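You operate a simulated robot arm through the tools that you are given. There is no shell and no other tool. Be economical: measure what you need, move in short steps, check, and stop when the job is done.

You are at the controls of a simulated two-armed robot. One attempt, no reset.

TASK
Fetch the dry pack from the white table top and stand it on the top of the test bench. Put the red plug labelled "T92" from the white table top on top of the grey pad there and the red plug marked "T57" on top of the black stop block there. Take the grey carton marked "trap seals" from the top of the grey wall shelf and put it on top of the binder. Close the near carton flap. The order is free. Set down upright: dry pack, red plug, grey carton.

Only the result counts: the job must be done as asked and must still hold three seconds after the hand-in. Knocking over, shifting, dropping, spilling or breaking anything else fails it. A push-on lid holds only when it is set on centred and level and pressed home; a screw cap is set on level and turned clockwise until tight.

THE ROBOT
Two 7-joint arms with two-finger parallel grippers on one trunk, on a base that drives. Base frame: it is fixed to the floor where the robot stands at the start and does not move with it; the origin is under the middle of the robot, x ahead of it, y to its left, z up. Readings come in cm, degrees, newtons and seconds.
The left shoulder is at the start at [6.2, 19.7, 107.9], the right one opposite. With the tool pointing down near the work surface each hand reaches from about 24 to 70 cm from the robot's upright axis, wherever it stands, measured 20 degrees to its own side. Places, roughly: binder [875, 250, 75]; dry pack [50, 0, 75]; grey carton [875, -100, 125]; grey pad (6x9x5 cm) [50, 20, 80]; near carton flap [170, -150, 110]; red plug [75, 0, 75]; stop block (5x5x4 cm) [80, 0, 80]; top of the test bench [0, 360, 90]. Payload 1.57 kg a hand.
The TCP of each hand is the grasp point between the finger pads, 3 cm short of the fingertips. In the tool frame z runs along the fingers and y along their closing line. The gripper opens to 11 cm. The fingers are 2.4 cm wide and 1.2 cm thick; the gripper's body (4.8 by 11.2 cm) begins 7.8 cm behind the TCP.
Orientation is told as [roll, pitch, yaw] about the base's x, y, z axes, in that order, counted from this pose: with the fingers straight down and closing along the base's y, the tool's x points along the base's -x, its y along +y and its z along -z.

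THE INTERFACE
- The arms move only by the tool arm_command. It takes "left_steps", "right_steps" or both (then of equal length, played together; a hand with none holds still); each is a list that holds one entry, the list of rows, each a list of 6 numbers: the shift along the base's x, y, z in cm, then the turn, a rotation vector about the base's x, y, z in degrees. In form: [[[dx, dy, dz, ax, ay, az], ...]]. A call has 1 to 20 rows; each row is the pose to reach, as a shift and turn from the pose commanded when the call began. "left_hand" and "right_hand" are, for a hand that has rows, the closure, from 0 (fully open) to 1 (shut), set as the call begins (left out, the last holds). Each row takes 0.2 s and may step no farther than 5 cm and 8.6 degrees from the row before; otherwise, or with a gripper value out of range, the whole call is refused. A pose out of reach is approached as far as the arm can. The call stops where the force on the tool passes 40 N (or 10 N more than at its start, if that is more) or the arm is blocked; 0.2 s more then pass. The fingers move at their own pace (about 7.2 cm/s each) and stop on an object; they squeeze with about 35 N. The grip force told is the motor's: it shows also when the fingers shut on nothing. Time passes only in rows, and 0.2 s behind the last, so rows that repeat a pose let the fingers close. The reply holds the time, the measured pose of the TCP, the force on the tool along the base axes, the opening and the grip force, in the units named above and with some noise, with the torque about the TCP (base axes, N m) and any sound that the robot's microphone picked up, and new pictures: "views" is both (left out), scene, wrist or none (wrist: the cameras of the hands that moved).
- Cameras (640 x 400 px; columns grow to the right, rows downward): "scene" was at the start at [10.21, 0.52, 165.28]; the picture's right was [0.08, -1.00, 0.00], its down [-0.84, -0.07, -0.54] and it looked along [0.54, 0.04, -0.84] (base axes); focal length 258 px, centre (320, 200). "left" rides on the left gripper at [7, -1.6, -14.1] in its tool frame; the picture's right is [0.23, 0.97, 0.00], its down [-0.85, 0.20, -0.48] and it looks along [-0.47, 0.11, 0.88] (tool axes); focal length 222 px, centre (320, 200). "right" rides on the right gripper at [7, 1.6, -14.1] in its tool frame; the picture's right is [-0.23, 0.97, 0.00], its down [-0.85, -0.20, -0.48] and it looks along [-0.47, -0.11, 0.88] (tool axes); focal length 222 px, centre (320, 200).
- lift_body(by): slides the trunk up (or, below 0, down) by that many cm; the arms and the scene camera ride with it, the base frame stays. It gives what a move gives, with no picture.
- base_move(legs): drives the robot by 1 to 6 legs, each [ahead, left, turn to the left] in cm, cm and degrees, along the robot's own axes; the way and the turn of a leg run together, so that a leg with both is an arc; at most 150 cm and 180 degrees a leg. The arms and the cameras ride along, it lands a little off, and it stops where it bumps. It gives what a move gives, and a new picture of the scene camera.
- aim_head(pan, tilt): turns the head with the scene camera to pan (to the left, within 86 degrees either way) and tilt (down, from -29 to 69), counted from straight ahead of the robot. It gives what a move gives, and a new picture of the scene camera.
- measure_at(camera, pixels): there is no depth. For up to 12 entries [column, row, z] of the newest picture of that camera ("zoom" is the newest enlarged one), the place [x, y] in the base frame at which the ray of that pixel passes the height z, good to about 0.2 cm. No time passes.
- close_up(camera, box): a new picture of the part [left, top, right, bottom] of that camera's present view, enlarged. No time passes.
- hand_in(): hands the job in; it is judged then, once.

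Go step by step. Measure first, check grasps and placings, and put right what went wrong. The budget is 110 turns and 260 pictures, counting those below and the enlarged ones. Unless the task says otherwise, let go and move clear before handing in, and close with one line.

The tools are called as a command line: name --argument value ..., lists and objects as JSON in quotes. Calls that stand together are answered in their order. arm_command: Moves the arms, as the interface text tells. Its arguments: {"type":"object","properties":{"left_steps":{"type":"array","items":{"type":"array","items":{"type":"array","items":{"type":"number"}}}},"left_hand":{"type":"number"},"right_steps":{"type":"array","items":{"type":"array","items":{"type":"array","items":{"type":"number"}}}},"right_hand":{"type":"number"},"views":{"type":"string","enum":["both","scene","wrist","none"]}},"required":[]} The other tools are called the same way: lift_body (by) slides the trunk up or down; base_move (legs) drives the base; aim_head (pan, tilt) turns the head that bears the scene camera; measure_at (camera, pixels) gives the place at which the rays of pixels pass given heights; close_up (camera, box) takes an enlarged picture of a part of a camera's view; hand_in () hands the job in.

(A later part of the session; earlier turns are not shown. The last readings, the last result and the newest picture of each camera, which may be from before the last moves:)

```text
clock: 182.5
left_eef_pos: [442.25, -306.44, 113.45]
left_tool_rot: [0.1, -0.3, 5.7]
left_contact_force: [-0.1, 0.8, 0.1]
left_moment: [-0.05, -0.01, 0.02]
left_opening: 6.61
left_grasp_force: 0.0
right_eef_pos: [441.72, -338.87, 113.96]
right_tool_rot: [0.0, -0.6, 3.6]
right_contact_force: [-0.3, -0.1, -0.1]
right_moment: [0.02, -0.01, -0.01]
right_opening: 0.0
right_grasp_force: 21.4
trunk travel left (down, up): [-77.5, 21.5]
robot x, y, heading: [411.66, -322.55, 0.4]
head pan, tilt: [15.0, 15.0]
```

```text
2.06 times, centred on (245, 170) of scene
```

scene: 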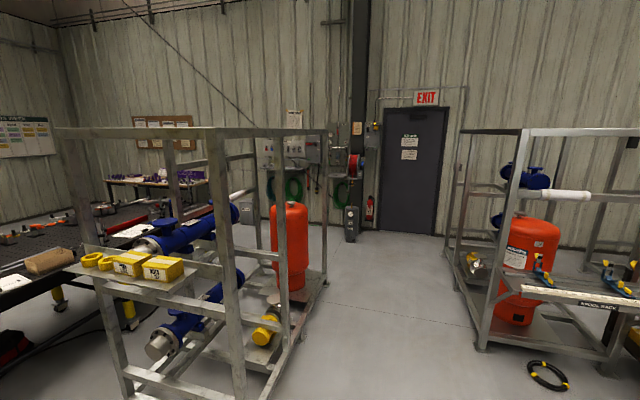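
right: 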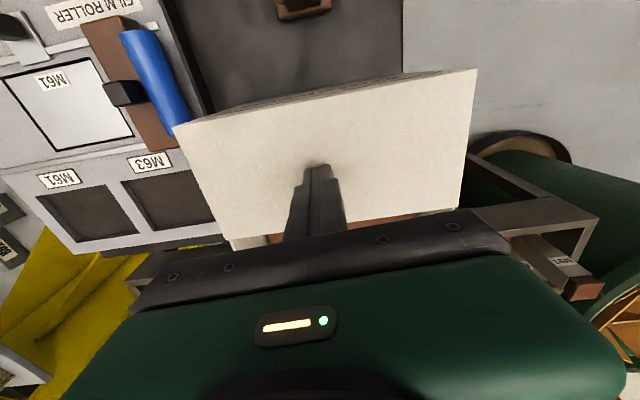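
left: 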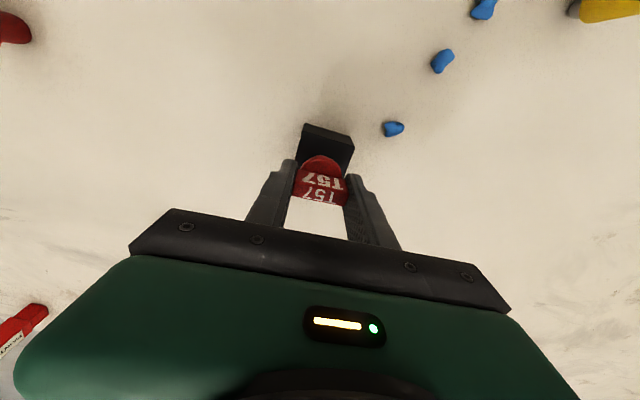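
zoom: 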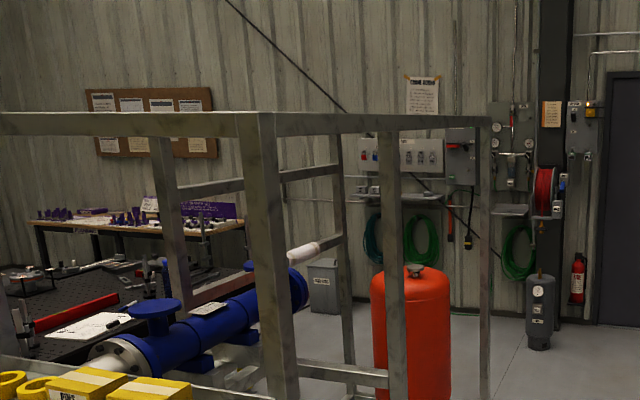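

The corridor at y≈-321 is 150 cm wide. Driving through to x≈770 and then left along the wall.

base_move --legs '[[150, 0, 0], [150, 0, 0], [55, 0, 0], [0, 130, 0]]'

aim_head --pan 30 --tilt 20

```text
clock: 205.8
left_eef_pos: [798.19, -172.42, 113.59]
left_tool_rot: [0.2, -0.3, 2.8]
left_contact_force: [0.8, 0.2, 0.5]
left_moment: [0.0, -0.02, 0.01]
left_opening: 6.61
left_grasp_force: 0.0
right_eef_pos: [796.36, -204.63, 113.78]
right_tool_rot: [0.1, -0.6, 0.9]
right_contact_force: [0.1, 1.0, 0.3]
right_moment: [0.0, -0.01, -0.01]
right_opening: 0.01
right_grasp_force: 21.3
trunk travel left (down, up): [-77.5, 21.5]
robot x, y, heading: [766.34, -186.72, -1.8]
head pan, tilt: [15.0, 15.0]
```

scene: 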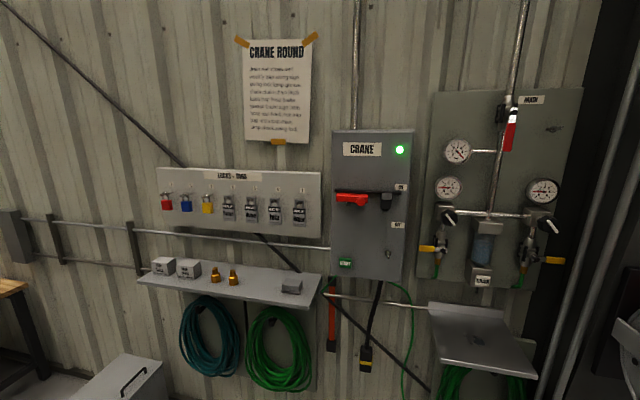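

```text
clock: 206.6
left_eef_pos: [798.26, -172.19, 113.49]
left_tool_rot: [0.1, -0.3, 2.9]
left_contact_force: [0.3, -0.1, -0.4]
left_moment: [0.02, 0.02, -0.01]
left_opening: 6.58
left_grasp_force: 0.0
right_eef_pos: [796.19, -204.48, 113.89]
right_tool_rot: [0.0, -0.7, 0.9]
right_contact_force: [0.4, 0.8, -0.1]
right_moment: [0.03, 0.05, 0.02]
right_opening: 0.0
right_grasp_force: 21.1
trunk travel left (down, up): [-77.5, 21.5]
robot x, y, heading: [766.41, -186.93, -2.1]
head pan, tilt: [30.0, 20.0]
```

scene: 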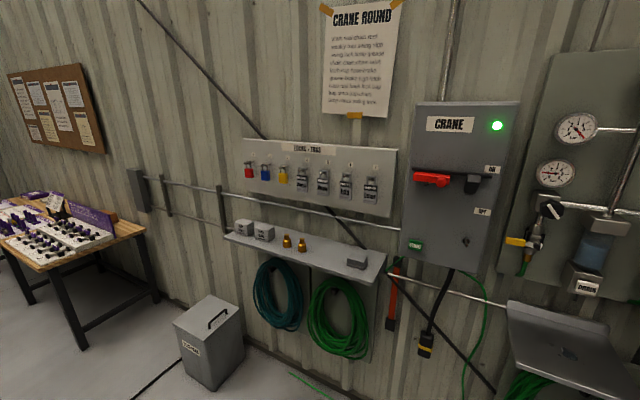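

The shelf holds grey cartons at (243,228), (263,232) and (357,259). Zooming to read labels.

close_up --camera "scene" --box '[220, 205, 390, 290]'

close_up --camera "scene" --box '[225, 210, 285, 250]'

measure_at --camera "scene" --pixels '[[240, 235, 123], [261, 240, 123], [357, 267, 123], [232, 236, 122], [372, 284, 122], [215, 388, 0], [84, 348, 0]]'

```text
3.76 times, centred on (305, 248) of scene
```

zoom: 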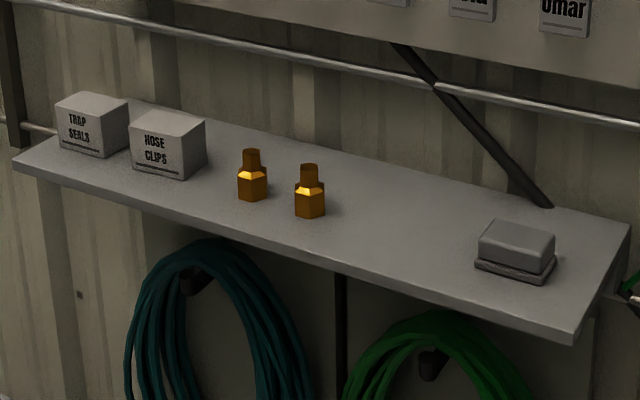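

```text
10.00 times, centred on (255, 230) of scene
```

zoom: 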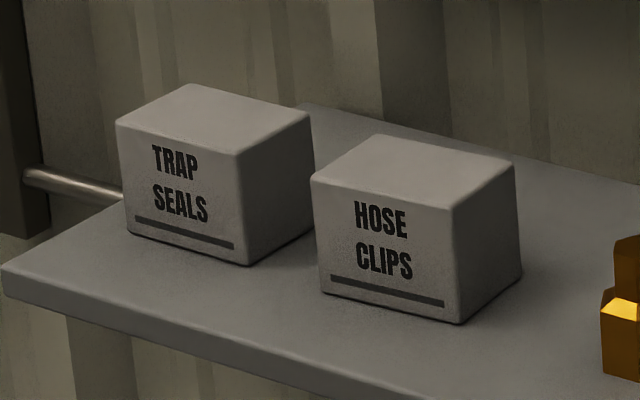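

```text
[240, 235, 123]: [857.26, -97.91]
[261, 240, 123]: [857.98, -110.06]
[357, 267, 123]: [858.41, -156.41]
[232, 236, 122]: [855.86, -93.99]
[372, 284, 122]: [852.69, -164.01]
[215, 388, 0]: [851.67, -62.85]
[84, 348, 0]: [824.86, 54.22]
```

"TRAP SEALS" is the left carton at ≈(860,-98). I'll raise the trunk 18 cm, then drive up with the left hand in line with it.

lift_body --by 18

base_move --legs '[[0, 76, 2.1], [33, 0, 0]]'

aim_head --pan 10 --tilt 50

```text
clock: 208.6
left_eef_pos: [798.33, -172.16, 131.57]
left_tool_rot: [0.1, -0.3, 2.9]
left_contact_force: [0.6, 0.3, 0.5]
left_moment: [0.01, 0.0, -0.02]
left_opening: 6.61
left_grasp_force: 0.0
right_eef_pos: [796.21, -204.48, 131.81]
right_tool_rot: [0.0, -0.6, 0.9]
right_contact_force: [0.2, -0.1, -0.6]
right_moment: [0.02, 0.03, -0.01]
right_opening: 0.03
right_grasp_force: 21.5
trunk travel left (down, up): [-95.5, 3.5]
robot x, y, heading: [766.54, -187.15, -2.0]
head pan, tilt: [30.0, 20.0]
```

```text
clock: 214.4
left_eef_pos: [832.48, -97.44, 131.64]
left_tool_rot: [0.0, -0.5, 3.7]
left_contact_force: [-0.7, -0.2, 0.1]
left_moment: [-0.01, -0.04, 0.0]
left_opening: 6.59
left_grasp_force: 0.1
right_eef_pos: [830.97, -129.8, 132.06]
right_tool_rot: [0.0, -0.9, 1.7]
right_contact_force: [-0.5, -0.5, -0.1]
right_moment: [-0.03, -0.04, 0.03]
right_opening: 0.0
right_grasp_force: 21.2
trunk travel left (down, up): [-95.5, 3.5]
robot x, y, heading: [801.42, -113.05, -1.3]
head pan, tilt: [30.0, 20.0]
```

scene: 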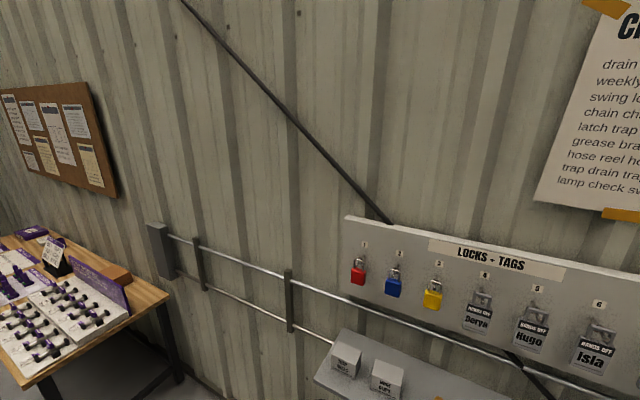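

```text
clock: 215.4
left_eef_pos: [833.06, -97.45, 131.48]
left_tool_rot: [0.0, -0.2, 3.7]
left_contact_force: [0.1, 0.7, 0.6]
left_moment: [0.01, -0.03, -0.04]
left_opening: 6.6
left_grasp_force: 0.0
right_eef_pos: [831.44, -129.96, 131.97]
right_tool_rot: [0.0, -0.4, 1.6]
right_contact_force: [-0.3, -0.2, -0.3]
right_moment: [0.0, 0.01, 0.02]
right_opening: 0.0
right_grasp_force: 21.2
trunk travel left (down, up): [-95.5, 3.5]
robot x, y, heading: [801.12, -113.44, -1.6]
head pan, tilt: [10.0, 50.0]
```

scene: 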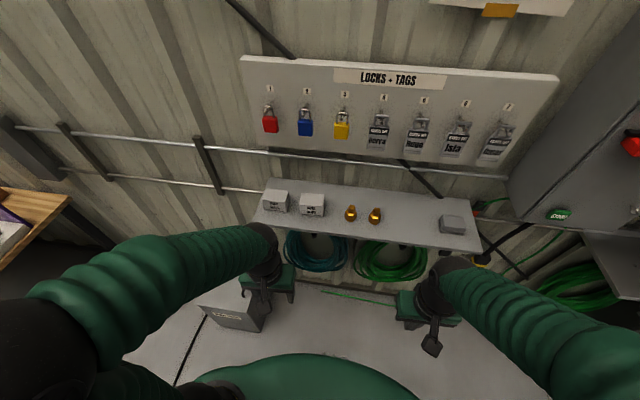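

The carton is at (276,201). Zooming and measuring from here.

close_up --camera "scene" --box '[240, 160, 350, 250]'

measure_at --camera "scene" --pixels '[[264, 210, 123], [286, 214, 123], [262, 201, 128], [286, 204, 128], [266, 190, 128], [289, 192, 128], [302, 214, 123], [254, 220, 123], [476, 251, 123], [240, 151, 140]]'

```text
4.44 times, centred on (295, 205) of scene
```

zoom: 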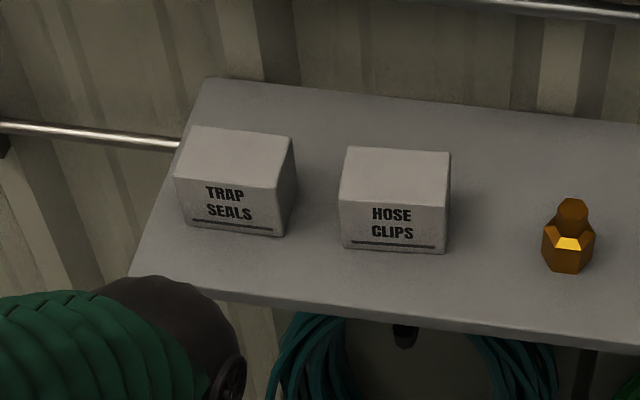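

```text
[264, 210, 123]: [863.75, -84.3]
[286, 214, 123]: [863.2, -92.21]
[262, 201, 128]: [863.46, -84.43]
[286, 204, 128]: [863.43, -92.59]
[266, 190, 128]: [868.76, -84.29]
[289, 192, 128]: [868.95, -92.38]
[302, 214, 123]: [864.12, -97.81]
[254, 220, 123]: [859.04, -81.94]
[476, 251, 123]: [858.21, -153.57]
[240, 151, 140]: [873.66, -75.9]
```

The two views disagree unless the shelf is lower: solving gives a shelf top near z≈115.5. Re-measuring at that height.

measure_at --camera "scene" --pixels '[[265.5, 210.5, 115.5], [287, 213.5, 115.5], [262.5, 200, 121], [285.5, 202.5, 121], [262.5, 200, 122], [285.5, 202.5, 122], [267.5, 188.7, 121.5], [288.6, 191, 121.5], [302.5, 215.5, 115.5], [254, 221, 115.5], [476, 251, 115.5], [270, 178, 115.5]]'

```text
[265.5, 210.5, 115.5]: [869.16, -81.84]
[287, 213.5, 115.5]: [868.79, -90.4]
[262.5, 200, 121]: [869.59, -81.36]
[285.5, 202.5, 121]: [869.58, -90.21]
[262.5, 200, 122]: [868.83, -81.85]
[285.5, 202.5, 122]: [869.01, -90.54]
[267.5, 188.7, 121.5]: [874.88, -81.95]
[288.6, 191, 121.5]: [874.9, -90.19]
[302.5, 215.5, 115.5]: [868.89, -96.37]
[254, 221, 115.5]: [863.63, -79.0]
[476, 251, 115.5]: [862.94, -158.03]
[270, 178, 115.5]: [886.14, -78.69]
```

Carton: x 869–875, y -82…-90.4, z 115.5–121.7; centre (872,-86). I need ~15 cm more reach; checking the floor bin first.

measure_at --camera "scene" --pixels '[[262, 331, 0], [205, 320, 0], [262, 331, 5]]'

close_up --camera "scene" --box '[180, 250, 320, 350]'

```text
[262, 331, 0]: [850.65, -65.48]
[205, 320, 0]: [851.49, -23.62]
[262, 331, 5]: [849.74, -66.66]
```

```text
4.00 times, centred on (250, 300) of scene
```

zoom: 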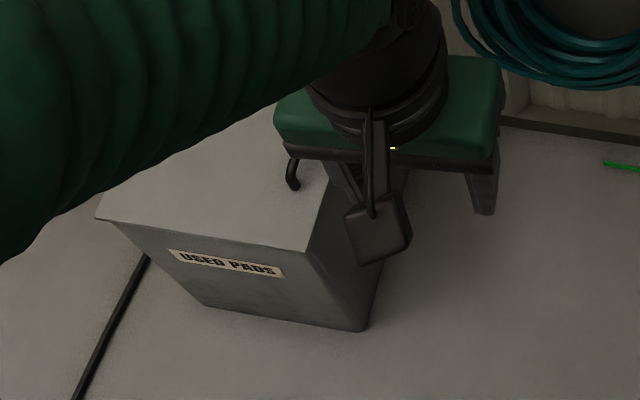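

The bin starts at x≈851, y≈-65, so I'll move to about (813,-105) and keep clear of it.

base_move --legs '[[12, 8, 1.6]]'

arm_command --left_steps '[[[4, 1, 1, 0, 0, 0], [8, 2, 2, 0, 0, 0], [12, 2.5, 2, 0, 0, 0], [16, 3, 2, 0, 0, 0], [20, 3, 2, 0, 0, 0], [24, 3, 2, 0, 0, 0], [24, 3, 2, 0, 0, 0]]]' --left_hand 0

```text
clock: 216.7
left_eef_pos: [843.84, -90.89, 131.92]
left_tool_rot: [0.8, -0.8, 5.2]
left_contact_force: [-0.3, 0.6, 0.1]
left_moment: [-0.06, -0.03, -0.02]
left_opening: 6.58
left_grasp_force: 0.0
right_eef_pos: [842.98, -123.1, 131.82]
right_tool_rot: [0.7, -1.0, 3.3]
right_contact_force: [-0.1, 0.0, -0.6]
right_moment: [-0.05, -0.02, -0.03]
right_opening: 0.0
right_grasp_force: 21.8
trunk travel left (down, up): [-95.5, 3.5]
robot x, y, heading: [813.14, -105.28, 0.3]
head pan, tilt: [10.0, 50.0]
```

scene: 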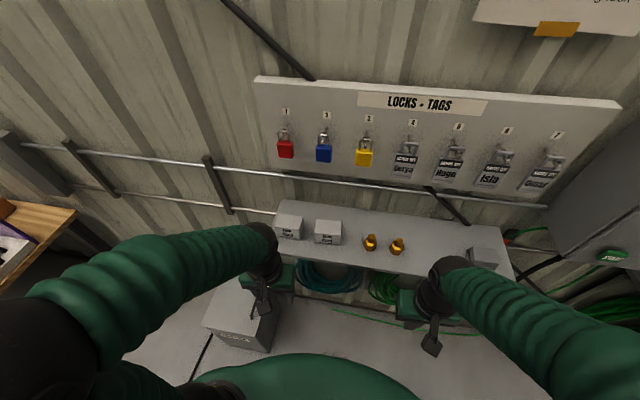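

```text
clock: 218.3
left_eef_pos: [868.51, -85.37, 133.52]
left_tool_rot: [-0.2, -0.3, 5.3]
left_contact_force: [0.4, 0.8, -0.3]
left_moment: [0.01, -0.03, 0.0]
left_opening: 10.98
left_grasp_force: 0.1
right_eef_pos: [843.79, -120.81, 131.96]
right_tool_rot: [-0.1, -0.6, 3.3]
right_contact_force: [0.4, -0.4, 0.0]
right_moment: [0.01, -0.01, 0.04]
right_opening: 0.0
right_grasp_force: 21.4
trunk travel left (down, up): [-95.5, 3.5]
robot x, y, heading: [813.01, -105.04, 0.4]
head pan, tilt: [10.0, 50.0]
```

scene: 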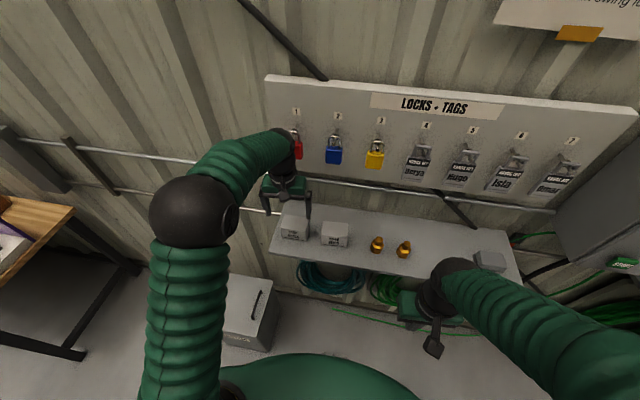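
left: 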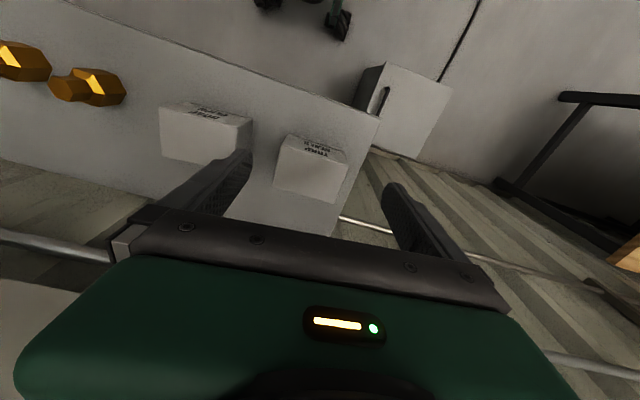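

The hand is over the carton. Measuring it in the left view and zooming in on clearance to the locks panel.

close_up --camera "scene" --box '[220, 90, 380, 260]'

close_up --camera "left" --box '[150, 80, 390, 240]'

measure_at --camera "left" --pixels '[[286, 145, 121.7], [347, 161, 121.7], [336, 203, 121.7], [275, 189, 121.7], [291, 137, 115.5], [345, 150, 115.5], [238, 167, 121.7], [252, 122, 115.5]]'

```text
2.35 times, centred on (300, 175) of scene
```

zoom: 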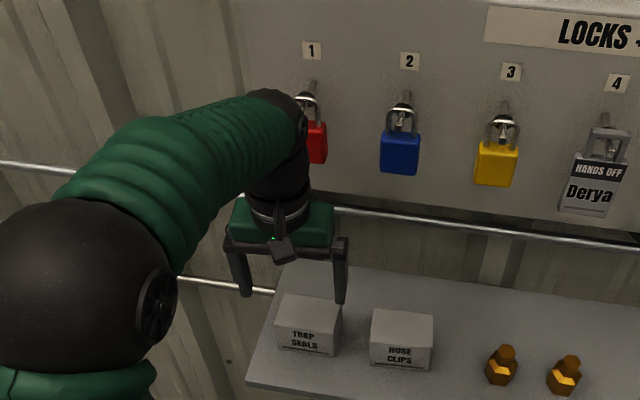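

```text
2.50 times, centred on (270, 160) of left
```

zoom: 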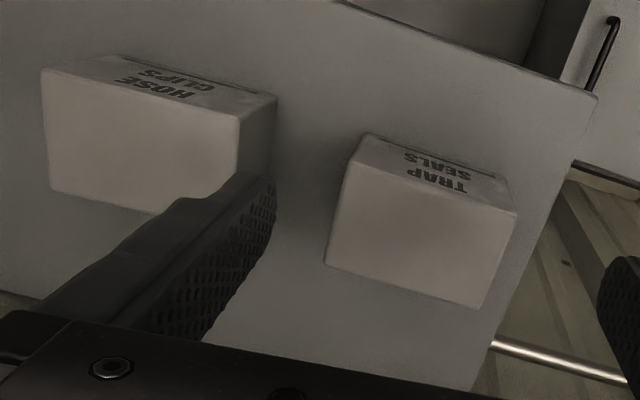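

```text
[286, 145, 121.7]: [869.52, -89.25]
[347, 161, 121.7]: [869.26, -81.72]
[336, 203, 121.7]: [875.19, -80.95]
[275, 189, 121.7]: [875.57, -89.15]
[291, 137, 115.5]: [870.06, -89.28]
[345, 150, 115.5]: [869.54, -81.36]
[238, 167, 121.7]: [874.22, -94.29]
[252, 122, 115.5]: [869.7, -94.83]
```

Carton centre ≈(872.3,-85.5), ~8.2 wide in y. Aligning and descending halfway with the gripper fully open.

arm_command --left_steps '[[[2, -0.1, 0, 0, 0, -1.5], [3.8, -0.1, -1, 0, 0, -2.5], [3.8, -0.1, -4, 0, 0, -2.5], [3.8, -0.1, -7.5, 0, 0, -2.5], [3.8, -0.1, -7.5, 0, 0, -2.5]]]'

close_up --camera "left" --box '[200, 80, 440, 240]'

```text
clock: 219.5
left_eef_pos: [872.05, -86.84, 125.72]
left_tool_rot: [0.3, -0.1, 2.7]
left_contact_force: [0.8, -0.2, -0.6]
left_moment: [-0.01, 0.01, -0.02]
left_opening: 11.01
left_grasp_force: 0.1
right_eef_pos: [843.94, -121.8, 131.9]
right_tool_rot: [0.2, -0.6, 3.2]
right_contact_force: [-1.0, -0.7, 0.7]
right_moment: [0.02, -0.01, 0.03]
right_opening: 0.01
right_grasp_force: 21.0
trunk travel left (down, up): [-95.5, 3.5]
robot x, y, heading: [813.09, -105.45, 0.4]
head pan, tilt: [10.0, 50.0]
```

scene: 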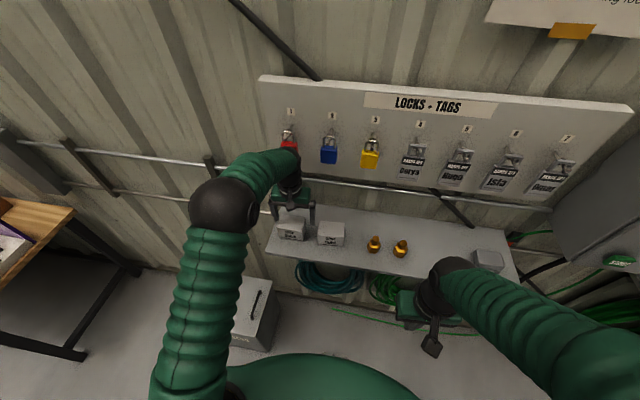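
left: 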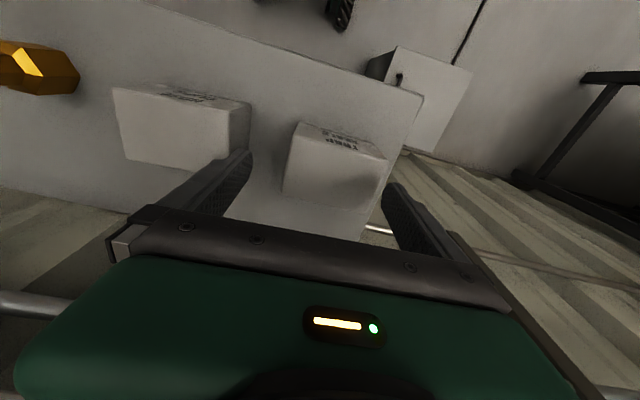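

```text
2.50 times, centred on (320, 160) of left
```

zoom: 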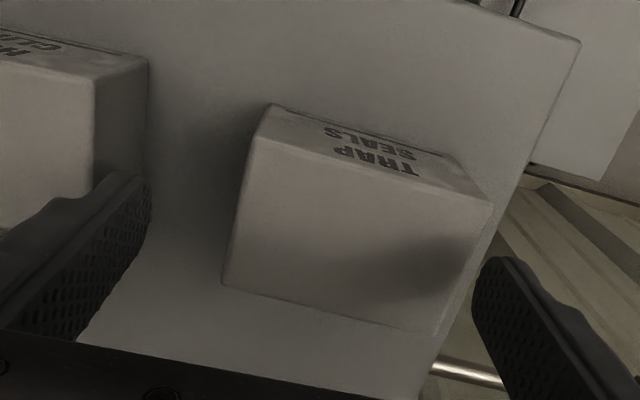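

The carton sits slightly right of the fingers' midline; measuring again.

measure_at --camera "left" --pixels '[[295.5, 135.5, 121.7], [388.5, 162, 121.7], [366, 213, 121.7], [281, 193, 121.7]]'

```text
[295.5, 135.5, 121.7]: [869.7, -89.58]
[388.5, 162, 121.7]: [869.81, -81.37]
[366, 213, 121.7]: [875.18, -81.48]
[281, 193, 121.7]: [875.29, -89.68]
```

Centre (872.5,-85.5), yaw ≈0. Correcting +1.3 in y, then down to z≈119.5.

arm_command --left_steps '[[[0.4, 1.3, 0, 0, 0, -2.5], [0.4, 1.3, -2, 0, 0, -2.5], [0.4, 1.3, -2, 0, 0, -2.5]]]' --views "wrist"

close_up --camera "left" --box '[200, 80, 440, 240]'

```text
clock: 220.3
left_eef_pos: [872.79, -84.82, 123.81]
left_tool_rot: [0.0, -0.3, 0.2]
left_contact_force: [0.3, -0.9, -0.1]
left_moment: [0.02, 0.02, 0.03]
left_opening: 10.99
left_grasp_force: 0.0
right_eef_pos: [843.85, -121.33, 131.82]
right_tool_rot: [-0.1, -0.6, 3.3]
right_contact_force: [-0.6, -0.3, -0.1]
right_moment: [0.0, 0.01, -0.01]
right_opening: 0.0
right_grasp_force: 21.2
trunk travel left (down, up): [-95.5, 3.5]
robot x, y, heading: [813.48, -105.26, 0.0]
head pan, tilt: [10.0, 50.0]
```

left: 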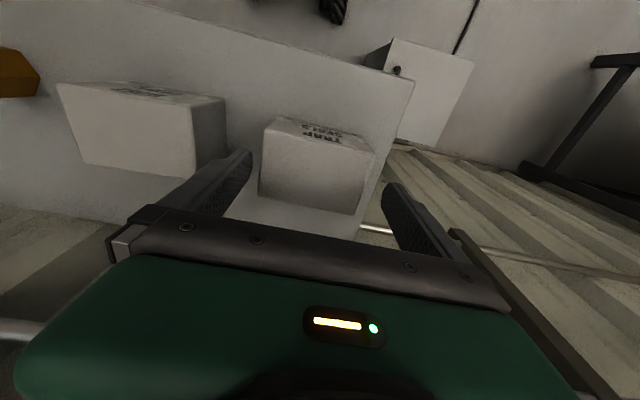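

```text
2.50 times, centred on (320, 160) of left
```

zoom: 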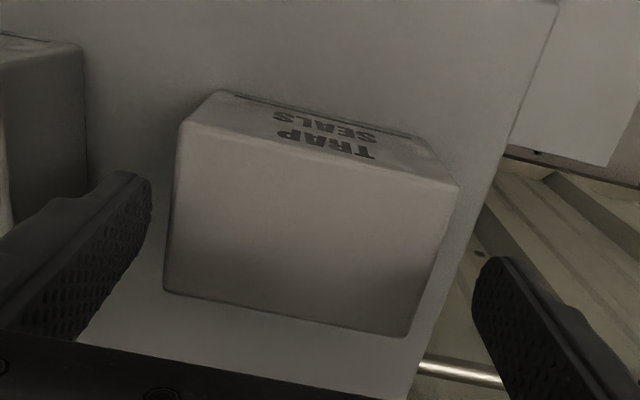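

The gaps on both sides look even. Descending to z≈119.5 and closing.

arm_command --left_steps '[[[0, -0.2, -1.5, 0, 0, 0], [0, -0.2, -3, 0, 0, 0], [0, -0.2, -4.2, 0, 0, 0], [0, -0.2, -4.2, 0, 0, 0]]]' --views "none"

arm_command --left_steps '[[[0, 0, 0, 0, 0, 0], [0, 0, 0, 0, 0, 0], [0, 0, 0, 0, 0, 0], [0, 0, 0, 0, 0, 0]]]' --left_hand 1 --views "wrist"

```text
clock: 221.3
left_eef_pos: [872.82, -84.92, 119.71]
left_tool_rot: [0.0, -0.2, 0.3]
left_contact_force: [-0.3, 0.2, -0.2]
left_moment: [-0.01, -0.02, -0.02]
left_opening: 10.97
left_grasp_force: 0.1
right_eef_pos: [843.79, -121.32, 132.06]
right_tool_rot: [0.0, -0.6, 3.3]
right_contact_force: [-0.3, 0.4, -0.2]
right_moment: [-0.05, -0.01, 0.02]
right_opening: 0.0
right_grasp_force: 21.4
trunk travel left (down, up): [-95.5, 3.5]
robot x, y, heading: [813.33, -105.37, 0.4]
head pan, tilt: [10.0, 50.0]
```

```text
clock: 222.3
left_eef_pos: [872.88, -85.05, 119.66]
left_tool_rot: [0.0, -0.3, 0.3]
left_contact_force: [-0.6, -1.0, 2.5]
left_moment: [0.0, 0.09, 0.0]
left_opening: 8.97
left_grasp_force: 35.0
right_eef_pos: [843.86, -121.33, 132.02]
right_tool_rot: [0.0, -0.6, 3.3]
right_contact_force: [-0.1, 0.4, -0.2]
right_moment: [0.0, -0.01, 0.02]
right_opening: 0.0
right_grasp_force: 21.5
trunk travel left (down, up): [-95.5, 3.5]
robot x, y, heading: [813.18, -105.46, 0.3]
head pan, tilt: [10.0, 50.0]
```

left: 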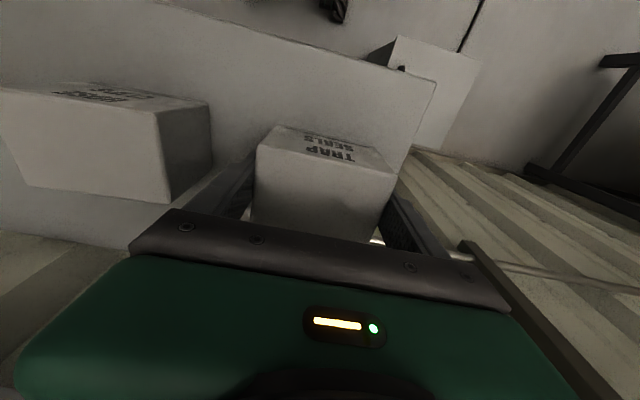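

Gripped at 8.97 cm, 35 N. Lifting gently and drawing back from the wall.

arm_command --left_steps '[[[0, 0, 0.5, 0, 0, 0], [0, 0, 1.2, 0, 0, 0], [0, 0, 2.2, 0, 0, 0], [0, 0, 3.5, 0, 0, 0], [0, 0, 5, 0, 0, 0], [-1.5, 0, 7, 0, 0, 0], [-3.5, 0, 9, 0, 0, 0], [-6, 0, 10, 0, 0, 0], [-9, 0, 10, 0, 0, 0], [-12, 0, 10, 0, 0, 0], [-15, 0, 10, 0, 0, 0], [-18, 0, 10, 0, 0, 0], [-21, 0, 10, 0, 0, 0], [-24, 0, 10, 0, 0, 0], [-26, 0, 10, 0, 0, 0]]]'

close_up --camera "scene" --box '[220, 180, 380, 340]'

```text
clock: 225.5
left_eef_pos: [846.63, -84.91, 129.75]
left_tool_rot: [0.0, -0.3, 0.3]
left_contact_force: [-0.3, -0.2, -1.9]
left_moment: [-0.01, -0.02, 0.03]
left_opening: 8.96
left_grasp_force: 35.3
right_eef_pos: [843.69, -121.4, 131.96]
right_tool_rot: [0.0, -0.6, 3.3]
right_contact_force: [-0.7, -0.9, 0.1]
right_moment: [0.05, -0.02, -0.01]
right_opening: 0.0
right_grasp_force: 21.6
trunk travel left (down, up): [-95.5, 3.5]
robot x, y, heading: [813.44, -105.54, 0.5]
head pan, tilt: [10.0, 50.0]
```

scene: 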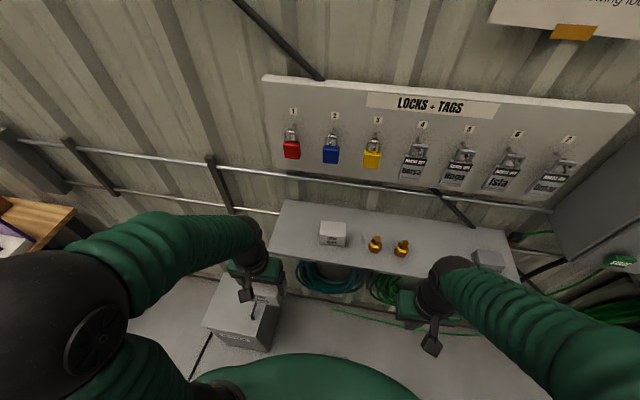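
left: 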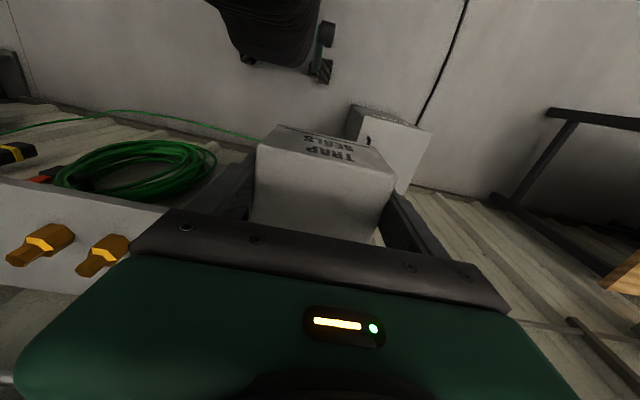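

```text
2.50 times, centred on (300, 260) of scene
```

zoom: 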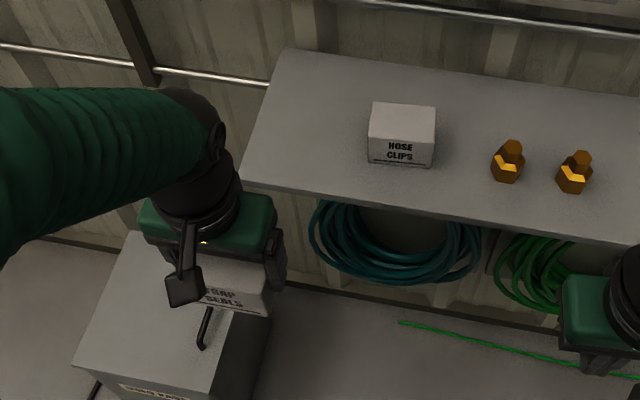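

Carton is held level and the shelf is otherwise undisturbed. Backing off and looking left toward the binder's table.

base_move --legs '[[-40, 0, 0]]'

aim_head --pan 75 --tilt 28

```text
clock: 228.0
left_eef_pos: [806.94, -85.17, 129.58]
left_tool_rot: [-0.1, 0.1, 0.5]
left_contact_force: [0.9, 0.1, -1.2]
left_moment: [-0.02, -0.02, 0.0]
left_opening: 8.93
left_grasp_force: 34.7
right_eef_pos: [804.25, -121.41, 131.83]
right_tool_rot: [0.0, -0.4, 3.5]
right_contact_force: [0.0, 0.2, 0.0]
right_moment: [0.0, 0.02, 0.03]
right_opening: 0.0
right_grasp_force: 21.4
trunk travel left (down, up): [-95.5, 3.5]
robot x, y, heading: [772.96, -105.28, 0.5]
head pan, tilt: [10.0, 50.0]
```

scene: 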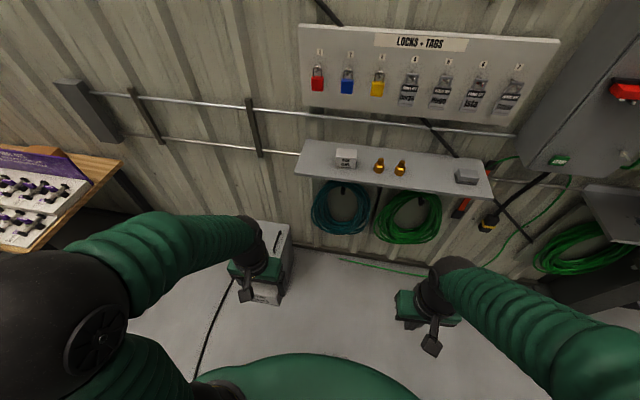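

```text
clock: 229.4
left_eef_pos: [806.56, -85.16, 129.71]
left_tool_rot: [0.1, -0.2, 0.4]
left_contact_force: [0.5, 0.3, -1.5]
left_moment: [-0.01, 0.0, 0.0]
left_opening: 8.97
left_grasp_force: 35.1
right_eef_pos: [803.91, -121.57, 131.95]
right_tool_rot: [0.0, -0.6, 3.5]
right_contact_force: [-0.3, 0.4, -0.3]
right_moment: [0.01, -0.03, 0.03]
right_opening: 0.01
right_grasp_force: 21.1
trunk travel left (down, up): [-95.5, 3.5]
robot x, y, heading: [773.24, -105.43, 0.6]
head pan, tilt: [75.0, 28.0]
```

scene: 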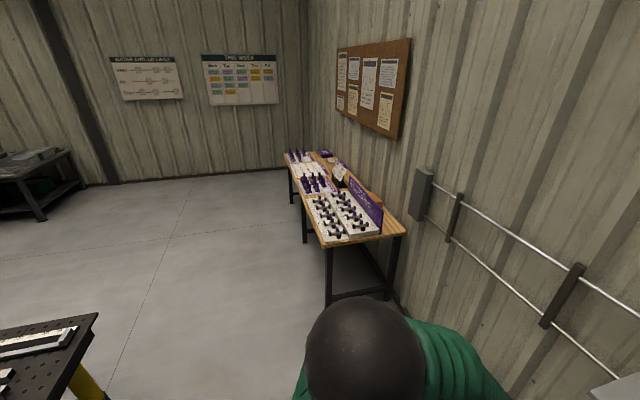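

The wooden table runs along the wall; something purple and flat lies at its far end (327,153). Zooming.

close_up --camera "scene" --box '[275, 140, 415, 250]'

measure_at --camera "scene" --pixels '[[328, 306, 0], [325, 243, 75], [404, 232, 75], [284, 155, 75], [327, 154, 75], [97, 315, 75], [115, 398, 0]]'

```text
3.64 times, centred on (345, 195) of scene
```

zoom: 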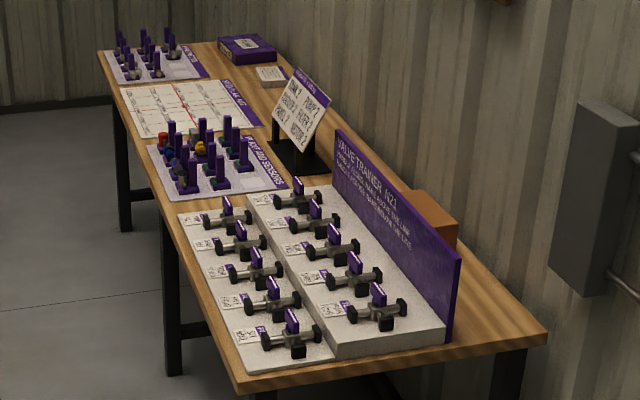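

```text
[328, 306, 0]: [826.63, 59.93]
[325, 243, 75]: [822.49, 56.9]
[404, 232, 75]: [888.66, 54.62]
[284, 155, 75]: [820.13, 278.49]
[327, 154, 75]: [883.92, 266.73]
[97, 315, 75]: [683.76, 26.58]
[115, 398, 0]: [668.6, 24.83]
```

The purple binder lies flat at the far end of this table, near the wall. It's too deep to reach from the front (x), so I'll go round to the table's far end (y≈315) and face −y. Measuring the binder and back wall first.

measure_at --camera "scene" --pixels '[[317, 151.6, 79], [329, 149, 79], [333, 155, 79], [321, 158, 79], [320, 160, 75], [327, 162, 75], [300, 167, 0], [180, 178, 0], [40, 220, 0]]'

base_move --legs '[[-8, 0, -0.5], [0, 150, 0], [0, 130, 0]]'

```text
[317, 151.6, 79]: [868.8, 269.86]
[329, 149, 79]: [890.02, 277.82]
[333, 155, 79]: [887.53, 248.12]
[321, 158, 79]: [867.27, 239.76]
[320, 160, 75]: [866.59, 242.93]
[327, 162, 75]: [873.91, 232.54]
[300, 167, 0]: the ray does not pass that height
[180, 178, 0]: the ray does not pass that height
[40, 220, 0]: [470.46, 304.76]
```

```text
clock: 243.5
left_eef_pos: [788.76, 194.35, 129.74]
left_tool_rot: [0.1, -0.2, 3.2]
left_contact_force: [0.2, -0.1, -1.8]
left_moment: [0.03, -0.02, -0.02]
left_opening: 8.98
left_grasp_force: 34.9
right_eef_pos: [787.71, 157.92, 131.92]
right_tool_rot: [0.1, -0.6, 6.3]
right_contact_force: [0.2, -0.3, 0.9]
right_moment: [0.02, 0.0, -0.03]
right_opening: 0.0
right_grasp_force: 21.5
trunk travel left (down, up): [-95.5, 3.5]
robot x, y, heading: [756.4, 172.53, 3.5]
head pan, tilt: [75.0, 28.0]
```

scene: 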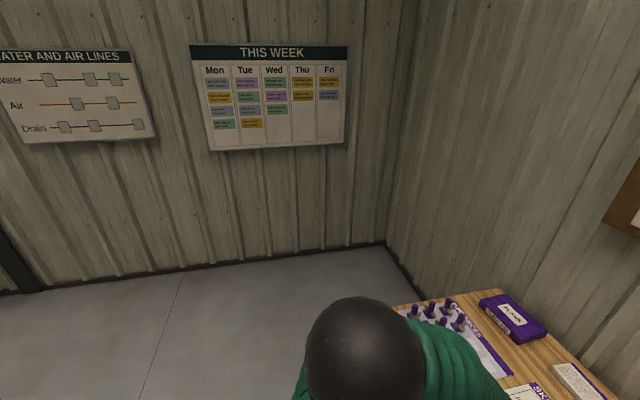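

Now the binder is visible at (512,313) and the back wall's foot at row ~250. Measuring the space behind the table.

measure_at --camera "scene" --pixels '[[385, 241, 0], [190, 268, 0], [478, 298, 79], [506, 291, 79], [549, 328, 79], [516, 340, 79], [392, 303, 75], [495, 287, 75], [417, 280, 0]]'

close_up --camera "scene" --box '[390, 270, 640, 400]'

```text
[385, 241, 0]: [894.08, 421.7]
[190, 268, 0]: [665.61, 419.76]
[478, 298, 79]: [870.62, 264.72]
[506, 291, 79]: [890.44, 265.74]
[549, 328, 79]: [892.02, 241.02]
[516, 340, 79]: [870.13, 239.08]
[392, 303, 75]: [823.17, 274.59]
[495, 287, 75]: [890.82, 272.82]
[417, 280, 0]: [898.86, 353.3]
```

```text
2.56 times, centred on (515, 335) of scene
```

zoom: 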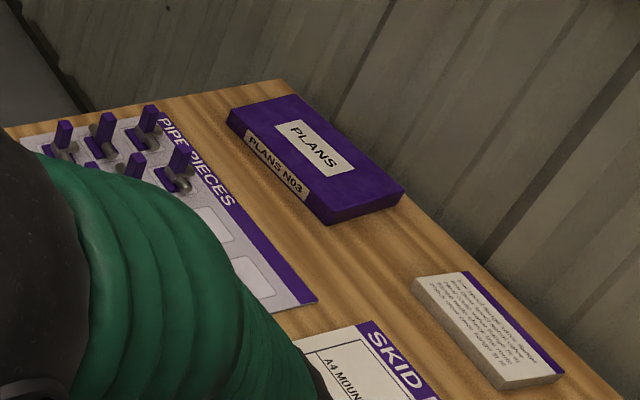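

Binder top spans x 870–891, y 239–265, table end y≈274, walls at x≈894 and y≈421. There's room behind the table; moving there and turning to face −y.

base_move --legs '[[0, 148, -3.5], [0, 0, -90], [0, 45, 0]]'

aim_head --pan 35 --tilt 45

```text
clock: 256.8
left_eef_pos: [819.28, 290.21, 129.57]
left_tool_rot: [0.2, -0.3, -85.7]
left_contact_force: [0.1, 0.2, -1.6]
left_moment: [-0.01, -0.01, -0.03]
left_opening: 8.95
left_grasp_force: 35.3
right_eef_pos: [782.76, 290.53, 131.93]
right_tool_rot: [0.2, -0.6, -82.6]
right_contact_force: [-0.5, -0.5, -0.3]
right_moment: [0.0, -0.03, -0.01]
right_opening: 0.02
right_grasp_force: 21.1
trunk travel left (down, up): [-95.5, 3.5]
robot x, y, heading: [796.84, 322.15, -85.5]
head pan, tilt: [75.0, 28.0]
```

scene: 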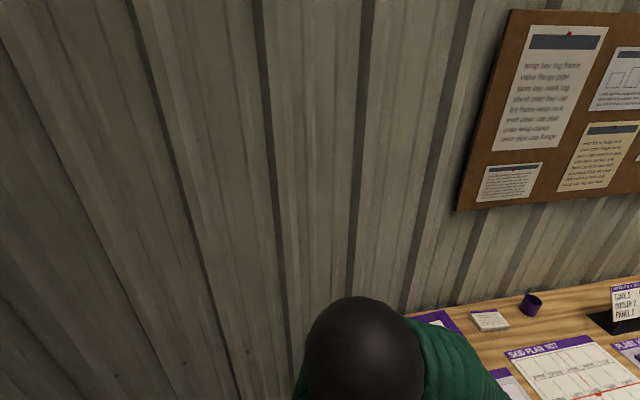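

```text
clock: 257.8
left_eef_pos: [819.44, 290.37, 129.76]
left_tool_rot: [0.1, -0.3, -85.8]
left_contact_force: [0.7, 0.7, -1.7]
left_moment: [0.02, 0.0, -0.02]
left_opening: 8.96
left_grasp_force: 35.3
right_eef_pos: [783.16, 290.58, 131.98]
right_tool_rot: [0.0, -0.6, -82.6]
right_contact_force: [-0.4, -0.2, 0.2]
right_moment: [-0.02, 0.02, 0.0]
right_opening: 0.0
right_grasp_force: 21.5
trunk travel left (down, up): [-95.5, 3.5]
robot x, y, heading: [796.57, 321.95, -85.5]
head pan, tilt: [35.0, 45.0]
```

scene: 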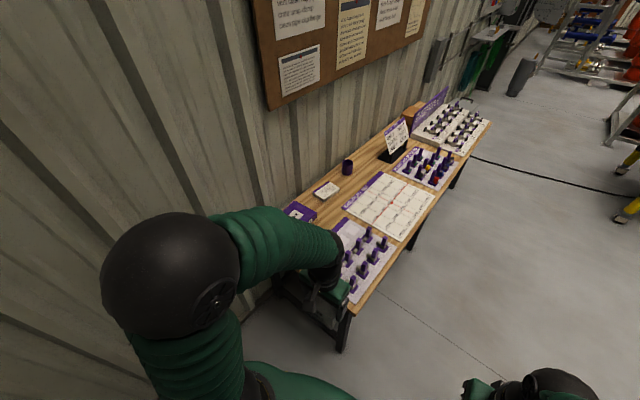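

Lowering the trunk 28 cm, then extending the left arm ahead over the table end so its elbow narrows before I shift toward the wall.

lift_body --by -28

arm_command --left_steps '[[[2, -3, 0, 0, 0, 0], [4, -6, 0, 0, 0, 0], [6, -9, 0, 0, 0, 0], [8, -12, 0, 0, 0, 0], [10, -15, 0, 0, 0, 0], [12, -18, 0, 0, 0, 0], [14, -21, 0, 0, 0, 0], [16, -23, 0, 0, 0, 0], [17, -24, 0, 0, 0, 0], [17, -24, 0, 0, 0, 0]]]'

```text
clock: 260.7
left_eef_pos: [819.6, 290.36, 101.78]
left_tool_rot: [-0.1, -0.3, -85.7]
left_contact_force: [0.6, -0.1, -1.1]
left_moment: [-0.02, -0.01, 0.0]
left_opening: 8.94
left_grasp_force: 35.3
right_eef_pos: [783.17, 290.63, 103.94]
right_tool_rot: [0.0, -0.7, -82.7]
right_contact_force: [-0.3, 0.5, 0.7]
right_moment: [-0.02, -0.02, 0.01]
right_opening: 0.0
right_grasp_force: 21.3
trunk travel left (down, up): [-67.5, 31.5]
robot x, y, heading: [796.8, 322.07, -85.8]
head pan, tilt: [35.0, 45.0]
```

```text
clock: 262.9
left_eef_pos: [836.49, 266.06, 101.8]
left_tool_rot: [0.1, -0.2, -85.8]
left_contact_force: [-0.3, -0.2, -1.4]
left_moment: [0.0, -0.01, 0.01]
left_opening: 8.95
left_grasp_force: 34.7
right_eef_pos: [783.17, 290.68, 103.97]
right_tool_rot: [-0.1, -0.6, -82.6]
right_contact_force: [0.1, -0.2, -0.1]
right_moment: [0.0, -0.03, 0.01]
right_opening: 0.0
right_grasp_force: 21.0
trunk travel left (down, up): [-67.5, 31.5]
robot x, y, heading: [797.05, 322.16, -85.6]
head pan, tilt: [35.0, 45.0]
```

scene: 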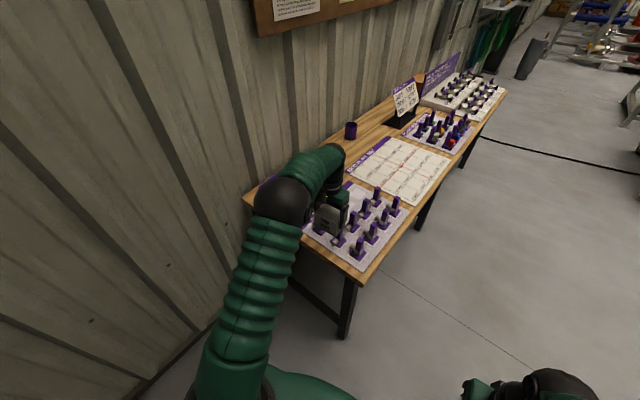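
left: 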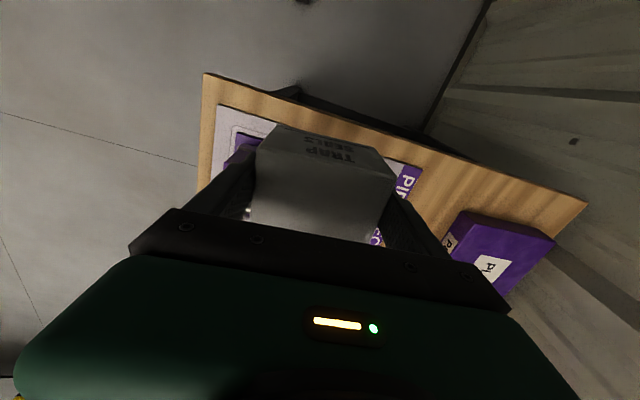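

The arm is nearly straight and the binder shows at (497,250) in left. Shifting the base left 32 and ahead 12.

base_move --legs '[[12, 32, 0]]'

arm_command --left_steps '[[[0, 0, 0, 0, 0, 0]]]' --views "wrist"

```text
clock: 265.1
left_eef_pos: [867.7, 256.29, 102.06]
left_tool_rot: [0.3, -0.4, -86.0]
left_contact_force: [-0.6, -0.5, -1.2]
left_moment: [0.0, -0.02, 0.0]
left_opening: 8.96
left_grasp_force: 34.9
right_eef_pos: [814.58, 281.26, 103.92]
right_tool_rot: [0.3, -0.7, -82.9]
right_contact_force: [0.4, 0.2, 0.6]
right_moment: [0.03, 0.01, 0.0]
right_opening: 0.0
right_grasp_force: 20.7
trunk travel left (down, up): [-67.5, 31.5]
robot x, y, heading: [829.17, 312.69, -86.0]
head pan, tilt: [35.0, 45.0]
```

scene: 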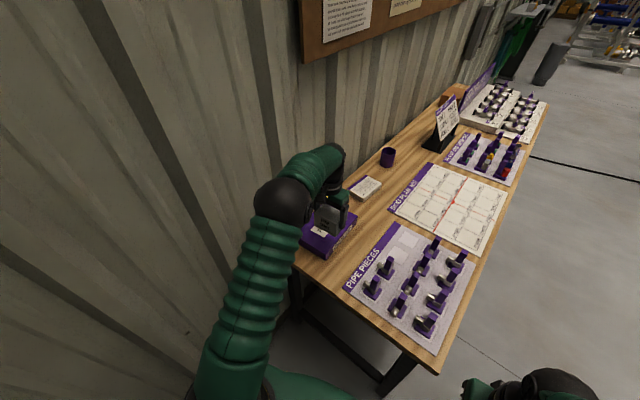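

```text
clock: 265.5
left_eef_pos: [868.75, 256.55, 101.72]
left_tool_rot: [-0.2, -0.3, -85.8]
left_contact_force: [0.7, 0.5, -0.8]
left_moment: [-0.02, -0.02, 0.02]
left_opening: 8.97
left_grasp_force: 35.0
right_eef_pos: [815.63, 281.33, 104.09]
right_tool_rot: [-0.3, -0.6, -82.8]
right_contact_force: [-0.3, -0.5, 0.1]
right_moment: [0.02, 0.01, 0.02]
right_opening: 0.02
right_grasp_force: 21.6
trunk travel left (down, up): [-67.5, 31.5]
robot x, y, heading: [829.56, 312.91, -85.9]
head pan, tilt: [35.0, 45.0]
```

left: 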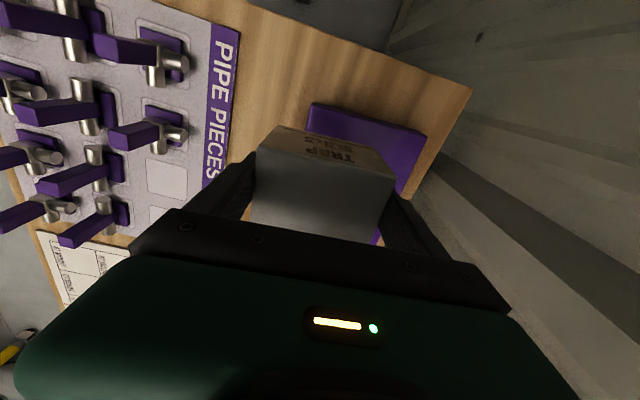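

Measuring the binder's edges from both views here.

close_up --camera "scene" --box '[270, 160, 400, 290]'

measure_at --camera "left" --pixels '[[314, 103, 78], [426, 133, 78], [404, 191, 78], [306, 128, 78], [470, 87, 74]]'

measure_at --camera "scene" --pixels '[[322, 247, 78], [356, 216, 78], [324, 255, 74], [357, 223, 74], [301, 245, 74], [388, 160, 74]]'

```text
3.08 times, centred on (335, 225) of scene
```

zoom: 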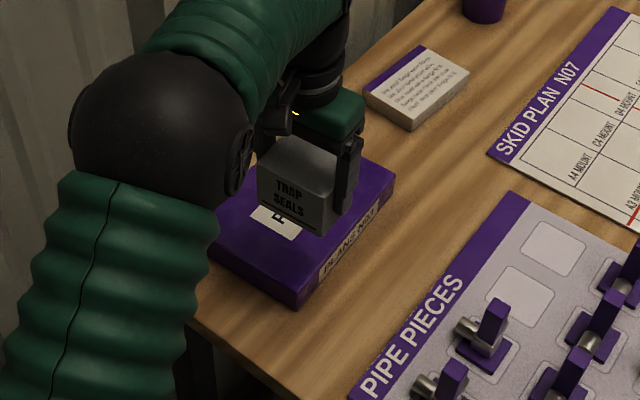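

```text
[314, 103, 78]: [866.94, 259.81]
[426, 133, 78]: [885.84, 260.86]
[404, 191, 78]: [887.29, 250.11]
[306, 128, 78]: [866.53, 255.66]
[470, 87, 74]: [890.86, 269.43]
```

```text
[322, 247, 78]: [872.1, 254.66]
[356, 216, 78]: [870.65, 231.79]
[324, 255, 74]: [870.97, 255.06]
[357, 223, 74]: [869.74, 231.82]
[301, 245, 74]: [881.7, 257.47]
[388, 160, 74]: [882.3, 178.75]
```

My scene pixels were off; the binder's near corner is at zoom (297,292). Re-measuring.

measure_at --camera "scene" --pixels '[[327.5, 255, 78], [327.5, 255, 82], [327.5, 255, 86], [327.5, 260, 74], [327.5, 260, 78], [327.5, 260, 82], [359.4, 217, 78], [359.4, 217, 82]]'

measure_at --camera "left" --pixels '[[314, 103, 78], [314, 103, 82], [314, 103, 86], [426, 133, 82], [404, 191, 82], [470, 87, 78], [470, 87, 82]]'

```text
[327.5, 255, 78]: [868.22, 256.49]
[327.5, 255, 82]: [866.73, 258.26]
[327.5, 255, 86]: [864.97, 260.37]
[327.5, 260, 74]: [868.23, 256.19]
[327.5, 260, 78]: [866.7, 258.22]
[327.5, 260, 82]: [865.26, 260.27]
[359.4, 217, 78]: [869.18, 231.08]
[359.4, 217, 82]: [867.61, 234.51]
```

```text
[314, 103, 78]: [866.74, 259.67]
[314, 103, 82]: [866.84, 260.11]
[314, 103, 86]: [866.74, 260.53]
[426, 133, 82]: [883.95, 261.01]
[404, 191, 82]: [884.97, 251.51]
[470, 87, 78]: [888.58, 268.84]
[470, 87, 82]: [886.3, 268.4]
```

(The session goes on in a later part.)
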